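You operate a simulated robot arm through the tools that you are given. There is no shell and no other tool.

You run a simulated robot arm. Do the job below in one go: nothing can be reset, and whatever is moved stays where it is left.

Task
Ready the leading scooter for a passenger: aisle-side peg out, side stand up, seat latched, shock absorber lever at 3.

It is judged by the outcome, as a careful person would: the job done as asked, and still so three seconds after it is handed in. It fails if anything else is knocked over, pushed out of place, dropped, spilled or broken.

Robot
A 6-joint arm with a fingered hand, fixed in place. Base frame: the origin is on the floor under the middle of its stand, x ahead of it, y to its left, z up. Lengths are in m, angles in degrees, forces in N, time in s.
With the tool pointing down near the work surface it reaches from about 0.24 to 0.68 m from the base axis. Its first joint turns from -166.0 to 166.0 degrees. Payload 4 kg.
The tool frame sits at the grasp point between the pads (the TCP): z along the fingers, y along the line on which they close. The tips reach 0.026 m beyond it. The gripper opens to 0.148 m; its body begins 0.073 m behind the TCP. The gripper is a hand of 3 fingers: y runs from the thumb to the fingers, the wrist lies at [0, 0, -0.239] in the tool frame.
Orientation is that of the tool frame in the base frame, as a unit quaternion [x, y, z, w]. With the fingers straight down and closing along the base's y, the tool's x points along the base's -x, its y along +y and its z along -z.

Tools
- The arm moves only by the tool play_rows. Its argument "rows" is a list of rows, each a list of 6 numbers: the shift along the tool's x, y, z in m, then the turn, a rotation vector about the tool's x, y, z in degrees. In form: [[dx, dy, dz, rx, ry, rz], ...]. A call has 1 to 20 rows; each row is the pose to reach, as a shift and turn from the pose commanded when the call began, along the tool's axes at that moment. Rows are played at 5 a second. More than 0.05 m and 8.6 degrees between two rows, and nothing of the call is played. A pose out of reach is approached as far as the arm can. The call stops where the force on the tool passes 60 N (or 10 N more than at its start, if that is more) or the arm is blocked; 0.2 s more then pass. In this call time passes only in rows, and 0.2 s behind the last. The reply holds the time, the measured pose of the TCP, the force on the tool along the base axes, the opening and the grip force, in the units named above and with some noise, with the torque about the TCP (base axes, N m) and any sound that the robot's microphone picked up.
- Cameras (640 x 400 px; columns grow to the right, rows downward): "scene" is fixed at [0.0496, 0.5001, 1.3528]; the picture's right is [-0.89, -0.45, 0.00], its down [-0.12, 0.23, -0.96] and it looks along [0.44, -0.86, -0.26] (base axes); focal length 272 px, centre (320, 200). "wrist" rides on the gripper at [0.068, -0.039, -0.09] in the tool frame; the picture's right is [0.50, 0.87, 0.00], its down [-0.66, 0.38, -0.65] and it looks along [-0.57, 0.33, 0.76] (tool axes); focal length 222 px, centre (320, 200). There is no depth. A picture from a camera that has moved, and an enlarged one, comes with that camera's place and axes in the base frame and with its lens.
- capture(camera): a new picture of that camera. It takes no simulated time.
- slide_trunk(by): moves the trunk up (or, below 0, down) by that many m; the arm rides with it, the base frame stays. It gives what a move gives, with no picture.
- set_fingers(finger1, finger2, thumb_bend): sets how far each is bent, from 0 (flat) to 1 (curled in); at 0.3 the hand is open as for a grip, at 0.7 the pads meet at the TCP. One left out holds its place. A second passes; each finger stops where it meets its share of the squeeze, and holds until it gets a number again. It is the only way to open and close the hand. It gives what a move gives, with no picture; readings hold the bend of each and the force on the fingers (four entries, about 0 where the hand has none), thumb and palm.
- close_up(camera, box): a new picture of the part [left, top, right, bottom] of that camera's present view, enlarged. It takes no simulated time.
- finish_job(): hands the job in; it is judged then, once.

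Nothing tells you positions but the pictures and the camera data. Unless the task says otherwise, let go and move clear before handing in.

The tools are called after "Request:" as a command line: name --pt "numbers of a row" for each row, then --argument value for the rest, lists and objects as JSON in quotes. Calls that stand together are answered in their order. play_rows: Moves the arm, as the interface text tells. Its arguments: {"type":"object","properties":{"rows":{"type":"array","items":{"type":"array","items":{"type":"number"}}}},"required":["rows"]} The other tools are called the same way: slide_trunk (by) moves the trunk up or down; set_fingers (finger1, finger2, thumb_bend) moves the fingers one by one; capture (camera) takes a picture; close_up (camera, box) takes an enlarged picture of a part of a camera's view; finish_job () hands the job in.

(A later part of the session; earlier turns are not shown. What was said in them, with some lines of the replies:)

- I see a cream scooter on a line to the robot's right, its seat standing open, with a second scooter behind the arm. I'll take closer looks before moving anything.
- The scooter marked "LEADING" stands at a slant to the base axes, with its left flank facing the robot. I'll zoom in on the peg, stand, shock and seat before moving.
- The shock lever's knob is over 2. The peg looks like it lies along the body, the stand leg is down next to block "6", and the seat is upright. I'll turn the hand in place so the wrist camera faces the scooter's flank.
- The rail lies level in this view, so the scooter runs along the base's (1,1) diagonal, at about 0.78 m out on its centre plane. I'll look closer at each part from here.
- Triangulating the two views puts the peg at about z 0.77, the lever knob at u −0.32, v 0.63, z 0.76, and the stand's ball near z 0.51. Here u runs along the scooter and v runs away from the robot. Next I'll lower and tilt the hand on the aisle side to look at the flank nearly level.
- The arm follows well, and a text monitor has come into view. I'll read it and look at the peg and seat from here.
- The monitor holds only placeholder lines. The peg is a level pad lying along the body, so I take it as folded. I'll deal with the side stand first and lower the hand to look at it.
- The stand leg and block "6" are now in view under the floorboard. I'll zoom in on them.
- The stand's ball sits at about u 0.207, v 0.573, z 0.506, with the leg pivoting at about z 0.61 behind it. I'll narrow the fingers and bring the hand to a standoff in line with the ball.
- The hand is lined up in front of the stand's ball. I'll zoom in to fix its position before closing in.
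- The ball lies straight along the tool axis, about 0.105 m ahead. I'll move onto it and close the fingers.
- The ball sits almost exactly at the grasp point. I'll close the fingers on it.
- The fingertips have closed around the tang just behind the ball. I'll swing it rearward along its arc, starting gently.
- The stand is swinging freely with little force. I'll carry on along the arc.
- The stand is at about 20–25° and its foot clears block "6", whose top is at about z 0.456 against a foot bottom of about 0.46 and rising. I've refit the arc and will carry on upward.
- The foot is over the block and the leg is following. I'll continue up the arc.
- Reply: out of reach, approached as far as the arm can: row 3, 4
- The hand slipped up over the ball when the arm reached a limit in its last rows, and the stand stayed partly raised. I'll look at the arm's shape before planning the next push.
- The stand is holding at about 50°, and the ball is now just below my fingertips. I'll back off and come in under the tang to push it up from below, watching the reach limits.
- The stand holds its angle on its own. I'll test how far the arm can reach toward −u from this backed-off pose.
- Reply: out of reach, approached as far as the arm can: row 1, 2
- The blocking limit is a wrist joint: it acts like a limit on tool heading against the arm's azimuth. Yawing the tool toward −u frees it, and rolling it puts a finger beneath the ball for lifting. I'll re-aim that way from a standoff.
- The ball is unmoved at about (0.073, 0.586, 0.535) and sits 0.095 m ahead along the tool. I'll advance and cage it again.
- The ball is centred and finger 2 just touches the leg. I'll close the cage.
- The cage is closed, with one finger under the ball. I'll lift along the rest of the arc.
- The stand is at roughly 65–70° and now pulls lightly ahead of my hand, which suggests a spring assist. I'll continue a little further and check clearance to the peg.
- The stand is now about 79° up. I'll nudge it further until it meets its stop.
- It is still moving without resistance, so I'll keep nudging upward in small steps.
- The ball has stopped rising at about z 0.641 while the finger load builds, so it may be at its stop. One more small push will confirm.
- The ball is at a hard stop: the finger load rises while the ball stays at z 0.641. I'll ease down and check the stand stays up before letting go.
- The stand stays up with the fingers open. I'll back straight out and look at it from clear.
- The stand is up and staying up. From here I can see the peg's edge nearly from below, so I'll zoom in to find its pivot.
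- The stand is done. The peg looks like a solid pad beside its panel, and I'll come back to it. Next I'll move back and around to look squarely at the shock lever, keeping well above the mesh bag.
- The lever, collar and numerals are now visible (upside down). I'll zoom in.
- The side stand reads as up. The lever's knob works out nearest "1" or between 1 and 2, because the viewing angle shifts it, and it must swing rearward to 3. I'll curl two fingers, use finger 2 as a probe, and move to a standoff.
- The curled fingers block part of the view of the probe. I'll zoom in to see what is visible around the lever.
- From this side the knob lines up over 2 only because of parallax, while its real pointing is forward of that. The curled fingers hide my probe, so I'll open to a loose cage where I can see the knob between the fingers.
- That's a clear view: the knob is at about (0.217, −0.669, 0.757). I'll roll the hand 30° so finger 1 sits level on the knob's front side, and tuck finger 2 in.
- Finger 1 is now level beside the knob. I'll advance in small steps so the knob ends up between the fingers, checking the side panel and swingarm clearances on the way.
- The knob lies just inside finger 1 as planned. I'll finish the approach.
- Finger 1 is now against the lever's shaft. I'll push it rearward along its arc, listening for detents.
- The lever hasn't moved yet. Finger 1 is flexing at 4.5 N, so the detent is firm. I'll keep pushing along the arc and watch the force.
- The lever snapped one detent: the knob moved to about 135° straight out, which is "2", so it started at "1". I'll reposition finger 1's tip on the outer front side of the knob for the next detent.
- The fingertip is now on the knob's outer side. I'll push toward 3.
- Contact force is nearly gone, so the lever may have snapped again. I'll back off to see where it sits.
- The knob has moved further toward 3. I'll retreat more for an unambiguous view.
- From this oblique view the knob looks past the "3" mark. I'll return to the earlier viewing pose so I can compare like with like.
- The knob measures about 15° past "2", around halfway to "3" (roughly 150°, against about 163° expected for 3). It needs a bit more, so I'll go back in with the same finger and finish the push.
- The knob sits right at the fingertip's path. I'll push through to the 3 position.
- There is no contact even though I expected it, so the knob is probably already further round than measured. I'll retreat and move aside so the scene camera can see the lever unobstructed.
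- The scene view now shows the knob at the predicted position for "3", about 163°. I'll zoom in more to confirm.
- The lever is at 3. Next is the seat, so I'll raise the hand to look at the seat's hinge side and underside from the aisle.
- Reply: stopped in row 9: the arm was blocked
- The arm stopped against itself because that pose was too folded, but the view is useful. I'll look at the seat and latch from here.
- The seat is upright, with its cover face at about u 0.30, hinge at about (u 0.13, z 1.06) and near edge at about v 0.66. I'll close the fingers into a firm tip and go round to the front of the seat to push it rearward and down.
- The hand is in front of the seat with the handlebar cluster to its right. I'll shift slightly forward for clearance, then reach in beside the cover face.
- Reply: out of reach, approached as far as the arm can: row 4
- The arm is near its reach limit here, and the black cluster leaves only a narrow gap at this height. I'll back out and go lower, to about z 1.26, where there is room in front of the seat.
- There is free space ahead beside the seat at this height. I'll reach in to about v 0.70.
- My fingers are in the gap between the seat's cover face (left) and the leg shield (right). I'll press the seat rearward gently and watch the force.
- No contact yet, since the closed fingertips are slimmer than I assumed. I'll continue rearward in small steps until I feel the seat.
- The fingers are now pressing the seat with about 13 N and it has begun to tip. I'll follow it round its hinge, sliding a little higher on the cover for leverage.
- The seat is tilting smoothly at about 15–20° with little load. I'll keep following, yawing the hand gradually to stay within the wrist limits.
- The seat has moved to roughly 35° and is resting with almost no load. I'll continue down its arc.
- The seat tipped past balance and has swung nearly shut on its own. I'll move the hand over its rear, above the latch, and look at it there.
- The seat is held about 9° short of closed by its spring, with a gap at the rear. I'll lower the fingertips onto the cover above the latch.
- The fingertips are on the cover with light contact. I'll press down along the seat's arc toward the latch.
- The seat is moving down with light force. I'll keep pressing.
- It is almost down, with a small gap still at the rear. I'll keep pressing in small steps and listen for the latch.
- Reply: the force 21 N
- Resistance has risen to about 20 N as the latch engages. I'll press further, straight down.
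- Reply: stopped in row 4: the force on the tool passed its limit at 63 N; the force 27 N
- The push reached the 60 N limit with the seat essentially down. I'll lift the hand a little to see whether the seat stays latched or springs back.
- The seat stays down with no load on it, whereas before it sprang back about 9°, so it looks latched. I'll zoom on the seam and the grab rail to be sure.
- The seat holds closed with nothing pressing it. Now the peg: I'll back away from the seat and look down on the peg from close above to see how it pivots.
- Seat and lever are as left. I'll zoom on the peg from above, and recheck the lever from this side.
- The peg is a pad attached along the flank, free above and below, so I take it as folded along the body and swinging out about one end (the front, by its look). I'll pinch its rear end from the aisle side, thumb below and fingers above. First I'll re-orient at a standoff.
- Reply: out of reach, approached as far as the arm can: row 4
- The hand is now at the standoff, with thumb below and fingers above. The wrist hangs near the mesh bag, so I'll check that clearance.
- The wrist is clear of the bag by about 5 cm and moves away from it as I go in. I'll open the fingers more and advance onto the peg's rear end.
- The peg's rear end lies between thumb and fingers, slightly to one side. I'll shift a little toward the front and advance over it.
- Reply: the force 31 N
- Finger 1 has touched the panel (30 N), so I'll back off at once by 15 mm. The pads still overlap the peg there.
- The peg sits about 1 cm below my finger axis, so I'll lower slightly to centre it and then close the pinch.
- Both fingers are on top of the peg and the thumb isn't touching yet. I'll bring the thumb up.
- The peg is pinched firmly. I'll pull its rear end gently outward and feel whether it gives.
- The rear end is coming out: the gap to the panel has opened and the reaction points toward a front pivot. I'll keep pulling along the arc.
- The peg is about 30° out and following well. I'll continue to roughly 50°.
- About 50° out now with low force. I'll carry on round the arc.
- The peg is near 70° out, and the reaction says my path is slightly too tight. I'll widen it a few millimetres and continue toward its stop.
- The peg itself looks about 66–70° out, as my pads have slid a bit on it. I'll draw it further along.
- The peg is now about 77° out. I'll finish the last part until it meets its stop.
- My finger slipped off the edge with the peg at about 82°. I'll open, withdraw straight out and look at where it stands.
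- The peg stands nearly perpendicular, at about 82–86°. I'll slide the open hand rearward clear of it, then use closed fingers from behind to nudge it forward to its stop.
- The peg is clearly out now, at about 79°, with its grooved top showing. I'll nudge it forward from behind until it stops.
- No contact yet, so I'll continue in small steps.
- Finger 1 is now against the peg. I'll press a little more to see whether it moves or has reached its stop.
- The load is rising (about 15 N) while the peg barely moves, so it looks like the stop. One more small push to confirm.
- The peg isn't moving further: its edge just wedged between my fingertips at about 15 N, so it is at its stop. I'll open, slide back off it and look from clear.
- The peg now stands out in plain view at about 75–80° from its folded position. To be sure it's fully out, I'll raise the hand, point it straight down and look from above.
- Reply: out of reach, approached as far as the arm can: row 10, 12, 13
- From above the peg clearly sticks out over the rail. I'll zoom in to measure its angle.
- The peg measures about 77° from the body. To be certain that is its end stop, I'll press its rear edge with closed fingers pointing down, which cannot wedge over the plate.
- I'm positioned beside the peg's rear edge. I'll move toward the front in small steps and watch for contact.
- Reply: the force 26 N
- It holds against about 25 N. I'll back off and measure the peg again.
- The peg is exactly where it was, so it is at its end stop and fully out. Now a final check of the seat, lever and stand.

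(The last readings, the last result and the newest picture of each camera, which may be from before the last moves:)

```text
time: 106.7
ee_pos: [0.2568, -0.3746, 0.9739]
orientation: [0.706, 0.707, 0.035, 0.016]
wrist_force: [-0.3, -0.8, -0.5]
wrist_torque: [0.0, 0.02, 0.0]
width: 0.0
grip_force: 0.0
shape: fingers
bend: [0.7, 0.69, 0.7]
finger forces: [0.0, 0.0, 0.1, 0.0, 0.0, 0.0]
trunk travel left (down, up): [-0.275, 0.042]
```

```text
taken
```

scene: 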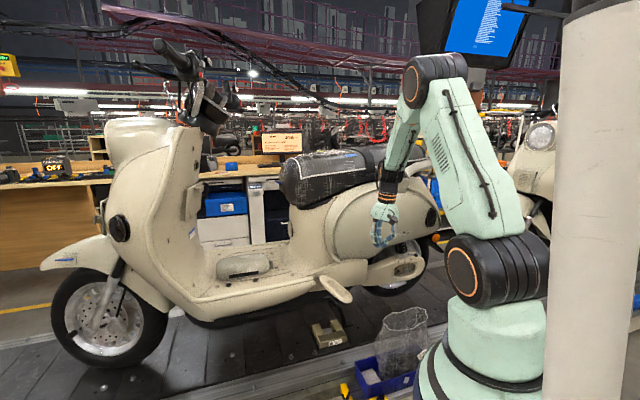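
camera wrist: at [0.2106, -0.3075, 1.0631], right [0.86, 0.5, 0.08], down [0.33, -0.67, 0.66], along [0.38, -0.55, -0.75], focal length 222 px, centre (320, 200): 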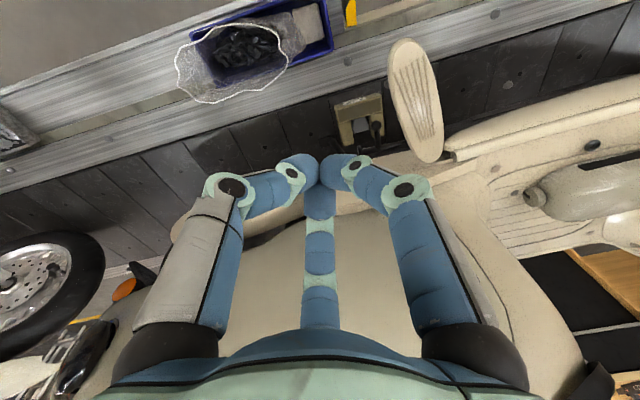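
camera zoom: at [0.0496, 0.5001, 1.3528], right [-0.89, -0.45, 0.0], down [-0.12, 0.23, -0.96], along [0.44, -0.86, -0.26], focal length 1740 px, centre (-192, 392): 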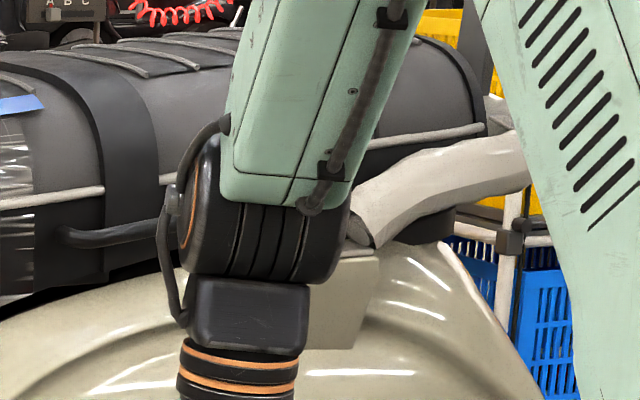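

The lever matches the exact mirror of its "1" position, so it is at 3, and the block and bag are untouched. No click was reported when the seat closed, so I want to check the latch physically. I'll first look closely at the seat's side handle.

Request:
play_rows --pt "-0.0073 -0.0049 -0.0382 -2.0 -7.41 2.9" --pt "-0.0145 -0.0098 -0.0765 -3.99 -14.81 5.79" --pt "-0.0218 -0.0147 -0.1147 -5.99 -22.22 8.69" --pt "-0.0291 -0.0195 -0.1529 -7.99 -29.63 11.59" --pt "-0.0363 -0.0244 -0.1912 -9.98 -37.03 14.48" --pt "-0.0436 -0.0293 -0.2294 -11.98 -44.44 17.38"

Request:
capture --camera "wrist"

Request:
capture --camera "scene"

```text
time: 108.1
ee_pos: [0.1711, -0.4571, 1.1955]
orientation: [0.726, 0.546, -0.12, 0.401]
wrist_force: [0.3, 0.9, 0.4]
wrist_torque: [0.02, 0.03, -0.01]
width: 0.0
grip_force: 0.0
shape: fingers
bend: [0.7, 0.69, 0.7]
finger forces: [0.1, 0.0, 0.0, 0.0, 0.1, 0.1]
out of reach, approached as far as the arm can: row 1, 2, 3, 4, 5, 6
trunk travel left (down, up): [-0.275, 0.042]
```

```text
taken
camera wrist: at [0.1377, -0.3416, 1.1955], right [0.96, 0.28, 0.08], down [-0.08, -0.02, 1.0], along [0.28, -0.96, 0.0], focal length 222 px, centre (320, 200)
```

wrist: 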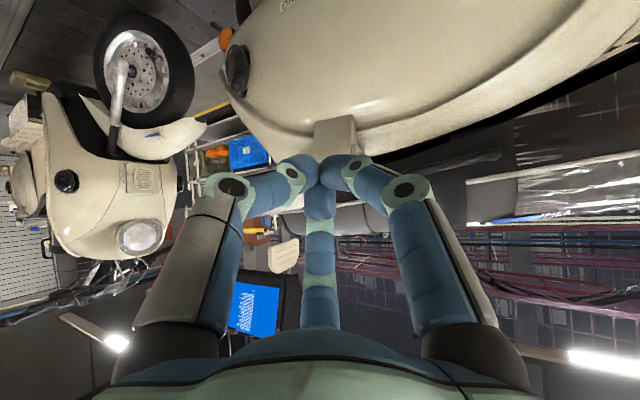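

```text
taken
```

scene: 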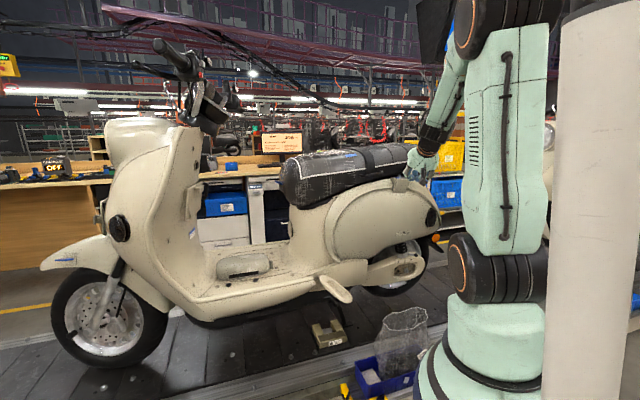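

Now the scene camera sees the seat unobstructed. I'll zoom on its rear seam and handle.

Request:
close_up --camera "scene" --box '[340, 140, 440, 210]'

Request:
close_up --camera "wrist" --box '[300, 80, 540, 220]'

Request:
close_up --camera "scene" --box '[270, 150, 370, 220]'

```text
5.71 times, centred on (390, 175) of scene
camera zoom: at [0.0496, 0.5001, 1.3528], right [-0.89, -0.45, 0.0], down [-0.12, 0.23, -0.96], along [0.44, -0.86, -0.26], focal length 1554 px, centre (-80, 343)
```

zoom: 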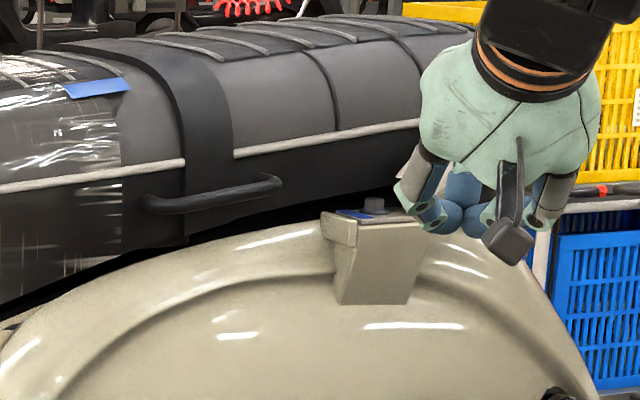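

```text
2.67 times, centred on (420, 150) of wrist
camera zoom: at [0.1377, -0.3416, 1.1955], right [0.96, 0.28, 0.08], down [-0.08, -0.02, 1.0], along [0.28, -0.96, 0.0], focal length 592 px, centre (53, 333)
```

zoom: 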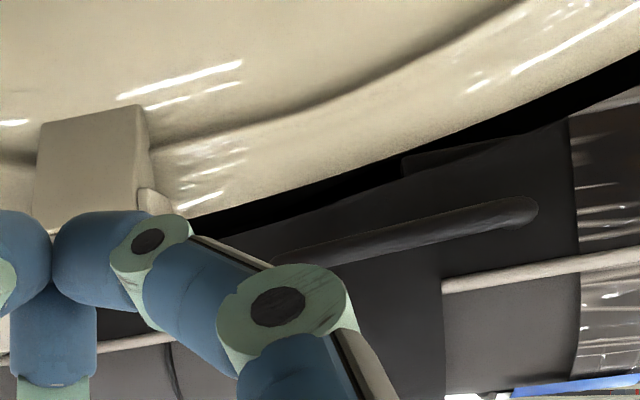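

```text
5.71 times, centred on (320, 185) of scene
camera zoom: at [0.0496, 0.5001, 1.3528], right [-0.89, -0.45, 0.0], down [-0.12, 0.23, -0.96], along [0.44, -0.86, -0.26], focal length 1554 px, centre (320, 286)
```

zoom: 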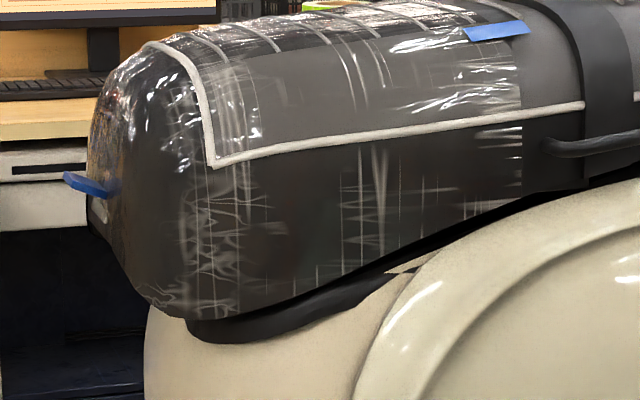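

There's a grab handle on the seat's side at about (u −0.13, v 0.624, z 1.17) with clear space below it. I'll hook my fingertips under it and try a gentle lift; a latched seat should hold.

Request:
play_rows --pt "0.0214 0.0213 0.0117 -4.08 -7.03 -1.06" --pt "0.0428 0.0425 0.0233 -8.15 -14.05 -2.12" --pt "0.0643 0.0638 0.035 -12.23 -21.08 -3.19" --pt "0.0857 0.085 0.0466 -16.3 -28.1 -4.25" --pt "0.1071 0.1063 0.0583 -20.38 -35.13 -5.31"

Request:
capture --camera "wrist"

Request:
close_up --camera "scene" --box '[310, 120, 430, 220]'

```text
time: 109.3
ee_pos: [0.358, -0.4127, 1.1301]
orientation: [0.577, 0.454, -0.301, 0.609]
wrist_force: [0.1, 0.9, 0.6]
wrist_torque: [0.04, -0.02, -0.01]
width: 0.0001
grip_force: 0.1
shape: fingers
bend: [0.7, 0.69, 0.7]
finger forces: [0.0, 0.0, 0.1, 0.0, 0.1, 0.1]
out of reach, approached as far as the arm can: row 1
trunk travel left (down, up): [-0.275, 0.042]
```

```text
taken
camera wrist: at [0.3313, -0.3187, 1.0598], right [0.97, 0.21, -0.08], down [-0.06, 0.59, 0.8], along [0.22, -0.78, 0.59], focal length 222 px, centre (320, 200)
```

wrist: 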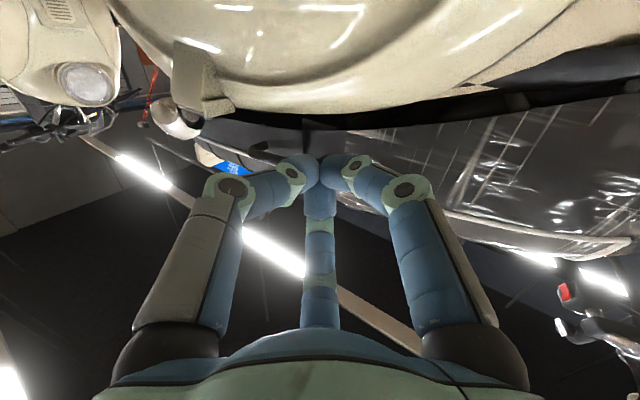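

```text
4.00 times, centred on (370, 170) of scene
camera zoom: at [0.0496, 0.5001, 1.3528], right [-0.89, -0.45, 0.0], down [-0.12, 0.23, -0.96], along [0.44, -0.86, -0.26], focal length 1088 px, centre (120, 320)
```

zoom: 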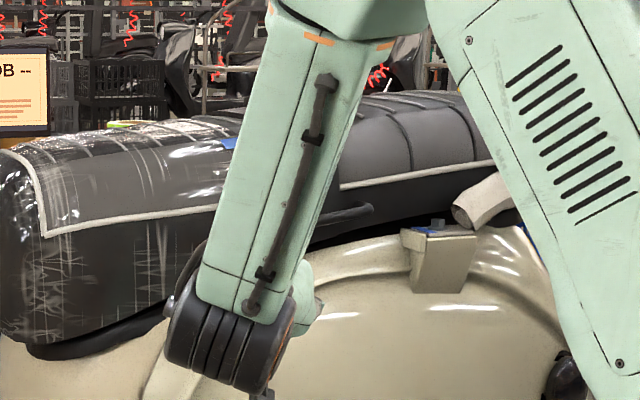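

I'll zoom in to find the handle relative to my fingertips.

Request:
close_up --camera "wrist" --box '[180, 70, 420, 220]'

Request:
close_up --camera "scene" --box '[340, 150, 420, 210]'

```text
2.67 times, centred on (300, 145) of wrist
camera zoom: at [0.3313, -0.3187, 1.0598], right [0.97, 0.21, -0.08], down [-0.06, 0.59, 0.8], along [0.22, -0.78, 0.59], focal length 592 px, centre (373, 347)
```

zoom: 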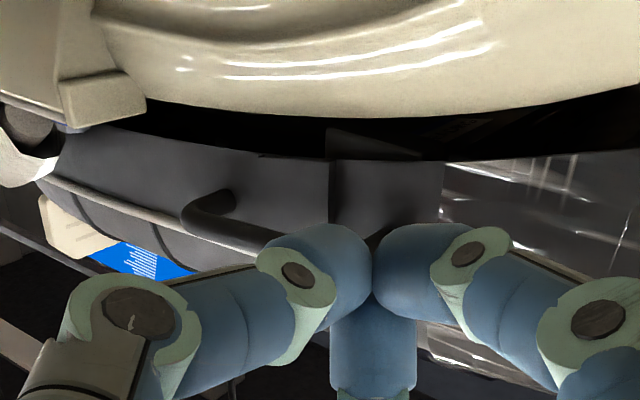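

```text
6.67 times, centred on (380, 180) of scene
camera zoom: at [0.0496, 0.5001, 1.3528], right [-0.89, -0.45, 0.0], down [-0.12, 0.23, -0.96], along [0.44, -0.86, -0.26], focal length 1813 px, centre (-80, 333)
```

zoom: 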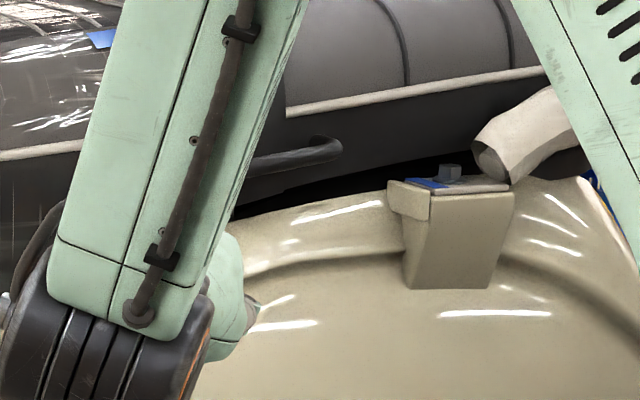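

There's a dark band between the seat base and body, and I need to know if it's just trim or an open gap. I'll zoom in closer.

Request:
close_up --camera "wrist" --box '[280, 95, 380, 145]'

Request:
close_up --camera "wrist" --box '[380, 70, 480, 140]'

Request:
close_up --camera "wrist" --box '[180, 90, 280, 150]'

```text
6.40 times, centred on (330, 120) of wrist
camera zoom: at [0.3313, -0.3187, 1.0598], right [0.97, 0.21, -0.08], down [-0.06, 0.59, 0.8], along [0.22, -0.78, 0.59], focal length 1422 px, centre (256, 712)
```

zoom: 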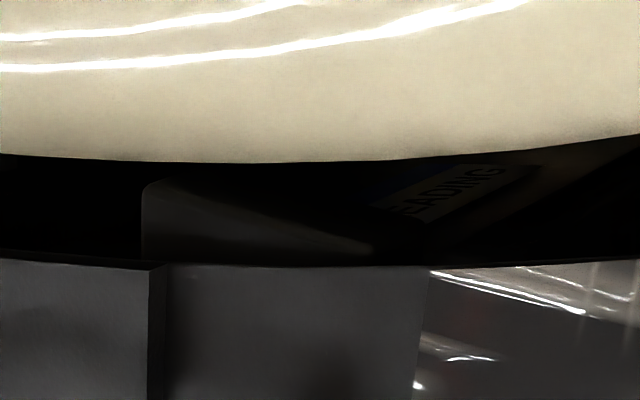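

```text
5.71 times, centred on (430, 105) of wrist
camera zoom: at [0.3313, -0.3187, 1.0598], right [0.97, 0.21, -0.08], down [-0.06, 0.59, 0.8], along [0.22, -0.78, 0.59], focal length 1269 px, centre (-309, 743)
```

zoom: 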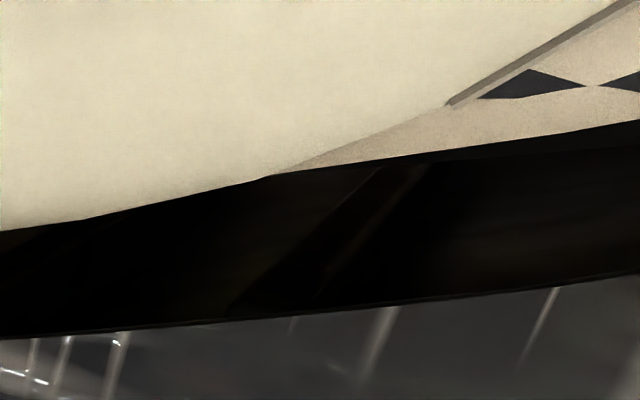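

```text
6.40 times, centred on (230, 120) of wrist
camera zoom: at [0.3313, -0.3187, 1.0598], right [0.97, 0.21, -0.08], down [-0.06, 0.59, 0.8], along [0.22, -0.78, 0.59], focal length 1422 px, centre (896, 712)
```

zoom: 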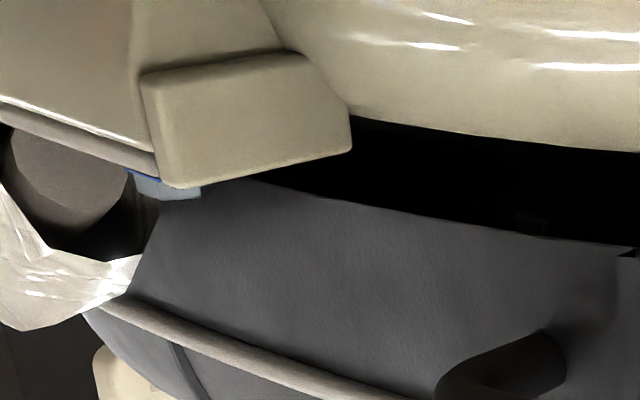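

The band has even thickness front to rear, so the seat lies parallel to its rim, which is consistent with fully closed. I'll still test it by hooking under the handle and lifting very gently.

Request:
play_rows --pt "-0.0001 -0.0122 0.0356 0 0 0" --pt "-0.0072 -0.021 0.0707 0 0 0" --pt "-0.0145 -0.0298 0.1057 0 0 0"

Request:
close_up --camera "wrist" --box '[180, 70, 460, 230]'

Request:
close_up --camera "scene" --box '[340, 140, 440, 220]'

```text
time: 110.1
ee_pos: [0.3448, -0.5234, 1.1228]
orientation: [0.577, 0.455, -0.301, 0.608]
wrist_force: [0.6, -0.5, 0.0]
wrist_torque: [0.01, -0.01, 0.0]
width: 0.0
grip_force: 0.1
shape: fingers
bend: [0.7, 0.69, 0.7]
finger forces: [0.1, 0.0, 0.0, 0.1, 0.1, 0.0]
trunk travel left (down, up): [-0.275, 0.042]
```

```text
2.29 times, centred on (320, 150) of wrist
camera zoom: at [0.3201, -0.4295, 1.0523], right [0.97, 0.21, -0.08], down [-0.06, 0.59, 0.8], along [0.22, -0.78, 0.59], focal length 508 px, centre (320, 314)
```

zoom: 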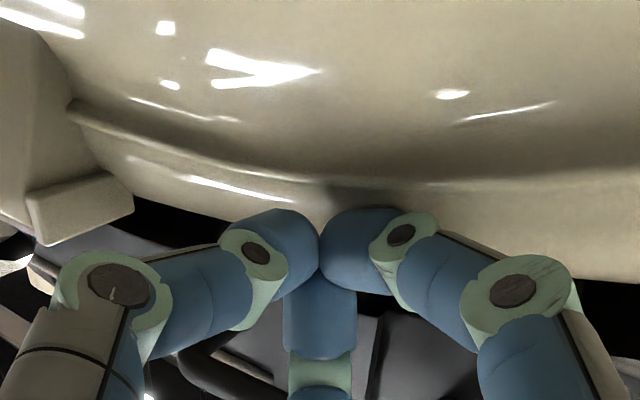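

```text
5.00 times, centred on (390, 180) of scene
camera zoom: at [0.0496, 0.5001, 1.3528], right [-0.89, -0.45, 0.0], down [-0.12, 0.23, -0.96], along [0.44, -0.86, -0.26], focal length 1359 px, centre (-30, 300)
```

zoom: 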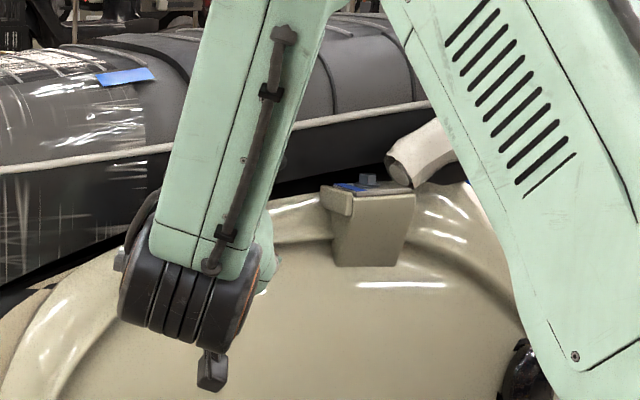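

My fingertips are just below the handle. I'll raise slowly in short moves and watch the vertical force.

Request:
play_rows --pt "-0.0072 0.0034 -0.0006 0 0 0" --pt "-0.0144 0.0069 -0.0012 0 0 0"

Request:
close_up --camera "wrist" --box '[180, 70, 460, 230]'

```text
time: 110.7
ee_pos: [0.3477, -0.5238, 1.1382]
orientation: [0.578, 0.455, -0.302, 0.607]
wrist_force: [-8.3, 5.9, -17.0]
wrist_torque: [-0.28, -0.11, 0.08]
width: 0.0077
grip_force: 9.7
shape: fingers
bend: [0.68, 0.71, 0.68]
finger forces: [0.1, 18.7, 0.0, 0.1, 0.0, 0.0]
trunk travel left (down, up): [-0.275, 0.042]
```

```text
2.29 times, centred on (320, 150) of wrist
camera zoom: at [0.3208, -0.4299, 1.0678], right [0.97, 0.21, -0.08], down [-0.06, 0.59, 0.81], along [0.22, -0.78, 0.59], focal length 508 px, centre (320, 314)
```

zoom: 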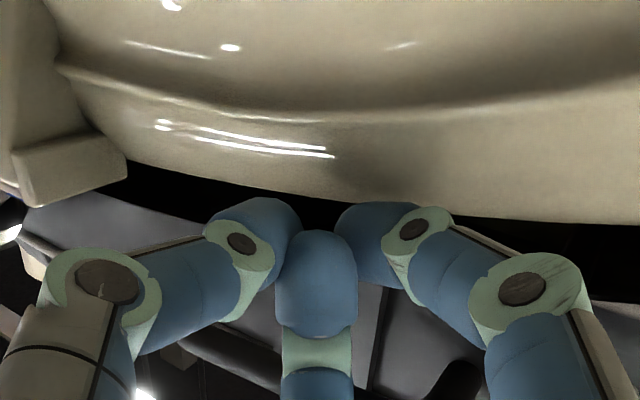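

The handle resists 17 N upward. I'll check whether the seat itself has risen.

Request:
close_up --camera "scene" --box '[340, 140, 440, 220]'

Request:
close_up --camera "scene" --box '[270, 150, 370, 220]'

```text
5.00 times, centred on (390, 180) of scene
camera zoom: at [0.0496, 0.5001, 1.3528], right [-0.89, -0.45, 0.0], down [-0.12, 0.23, -0.96], along [0.44, -0.86, -0.26], focal length 1359 px, centre (-30, 300)
```

zoom: 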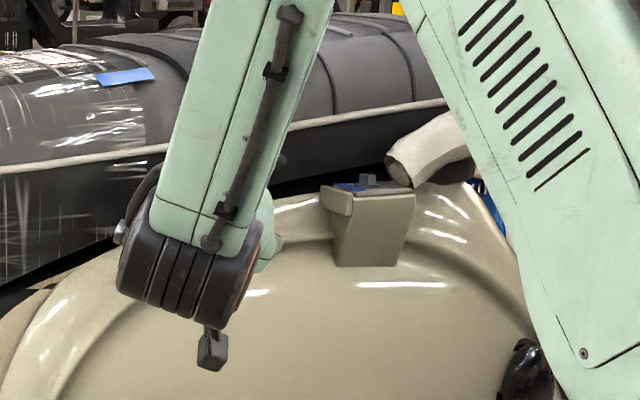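

```text
5.71 times, centred on (320, 185) of scene
camera zoom: at [0.0496, 0.5001, 1.3528], right [-0.89, -0.45, 0.0], down [-0.12, 0.23, -0.96], along [0.44, -0.86, -0.26], focal length 1554 px, centre (320, 286)
```

zoom: 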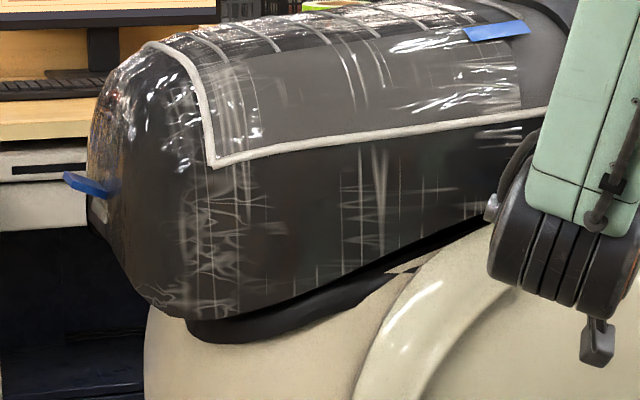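

The seat didn't move at all under a 17 N lift. An unlatched seat would have sprung up on its own, so it is latched. I'll lower off the handle and withdraw clear.

Request:
play_rows --pt "0.0072 -0.0034 0.0006 0 0 0" --pt "0.0162 -0.0077 0.0014 0 0 0" --pt "0.0162 -0.0077 -0.035 0 0 0" --pt "0.0162 -0.0077 -0.075 0 0 0" --pt "0.0162 -0.0077 -0.115 0 0 0"

Request:
capture --camera "wrist"

Request:
capture --camera "scene"

```text
time: 111.9
ee_pos: [0.3246, -0.4087, 1.1269]
orientation: [0.576, 0.454, -0.302, 0.609]
wrist_force: [1.0, 0.6, -0.1]
wrist_torque: [-0.01, 0.04, -0.03]
width: 0.0007
grip_force: 0.0
shape: fingers
bend: [0.69, 0.7, 0.7]
finger forces: [0.0, 0.1, 0.0, 0.1, 0.1, 0.0]
trunk travel left (down, up): [-0.275, 0.042]
```

```text
taken
camera wrist: at [0.2983, -0.3142, 1.0564], right [0.97, 0.21, -0.08], down [-0.06, 0.59, 0.8], along [0.22, -0.78, 0.59], focal length 222 px, centre (320, 200)
```

wrist: 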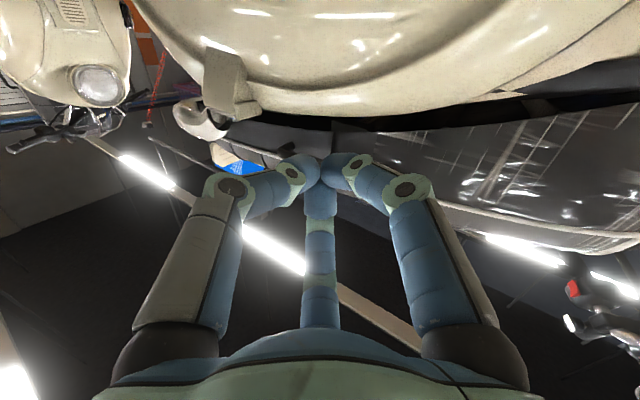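

```text
taken
```

scene: 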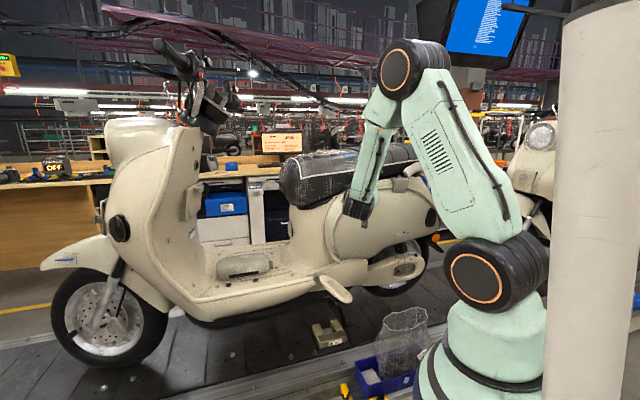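

All four items look right. I'll move the hand a bit further away, take one last look at each part, and then hand in.

Request:
play_rows --pt "-0.03 0.0143 -0.0126 0 0 0" --pt "-0.06 0.0286 -0.0252 0 0 0" --pt "-0.09 0.0429 -0.0378 0 0 0"

Request:
close_up --camera "scene" --box '[260, 130, 450, 300]'

Request:
close_up --camera "scene" --box '[280, 270, 370, 350]'

Request:
close_up --camera "scene" --box '[385, 235, 425, 275]'

```text
time: 112.7
ee_pos: [0.318, -0.3781, 1.2328]
orientation: [0.577, 0.454, -0.301, 0.609]
wrist_force: [0.3, -0.2, -0.2]
wrist_torque: [-0.01, -0.01, 0.0]
width: 0.0008
grip_force: 0.0
shape: fingers
bend: [0.69, 0.7, 0.7]
finger forces: [0.0, 0.0, 0.0, 0.0, 0.0, 0.1]
trunk travel left (down, up): [-0.275, 0.042]
```

```text
2.35 times, centred on (355, 215) of scene
camera zoom: at [0.0496, 0.5001, 1.3528], right [-0.89, -0.45, 0.0], down [-0.12, 0.23, -0.96], along [0.44, -0.86, -0.26], focal length 640 px, centre (238, 165)
```

zoom: 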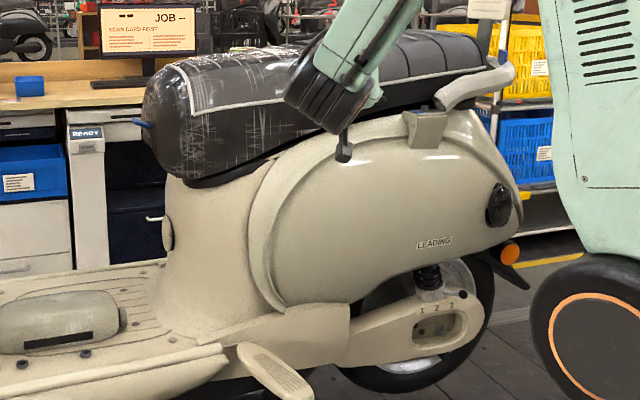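

```text
5.00 times, centred on (325, 310) of scene
camera zoom: at [0.0496, 0.5001, 1.3528], right [-0.89, -0.45, 0.0], down [-0.12, 0.23, -0.96], along [0.44, -0.86, -0.26], focal length 1359 px, centre (295, -350)
```

zoom: 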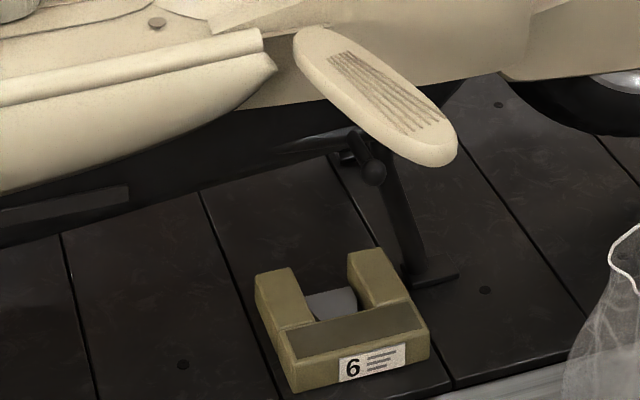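

```text
10.00 times, centred on (405, 255) of scene
camera zoom: at [0.0496, 0.5001, 1.3528], right [-0.89, -0.45, 0.0], down [-0.12, 0.23, -0.96], along [0.44, -0.86, -0.26], focal length 2719 px, centre (-530, -350)
```

zoom: 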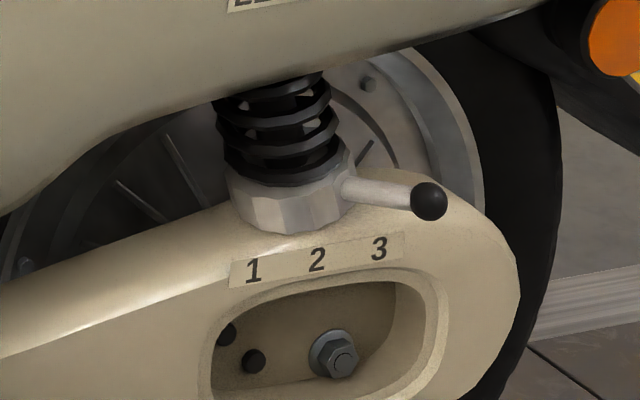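

The aisle-side peg is out at its stop, the side stand is folded up, the seat is down and held under a lift test, and the shock lever is at 3. The block, bag and bins are undisturbed and the hand is clear, so I'm handing the job in.

Request:
finish_job

```text
The job is handed in.
```

The leading scooter is ready for a passenger and the job is handed in. The result of the judging has not been shown to me.

- **Aisle-side peg:** it is swung out from the body to its end stop, about 77° from where it was folded. Pressing it with about 25 N did not move it further.
- **Side stand:** it is folded up against its stop and stays there on its own.
- **Seat:** it is closed and, as far as I can tell, latched. I heard no click, so I lifted it at the side handle with 17 N and it did not move.
- **Shock absorber lever:** it was at 1 when I started and is now at 3, where the knob sits in line with the mark.

While reaching for the peg, one finger pressed the scooter's side panel with about 30 N. I backed off at once and saw no mark or movement. Block "6", the mesh bag and the bins are where they were, and the hand is clear of the scooter.
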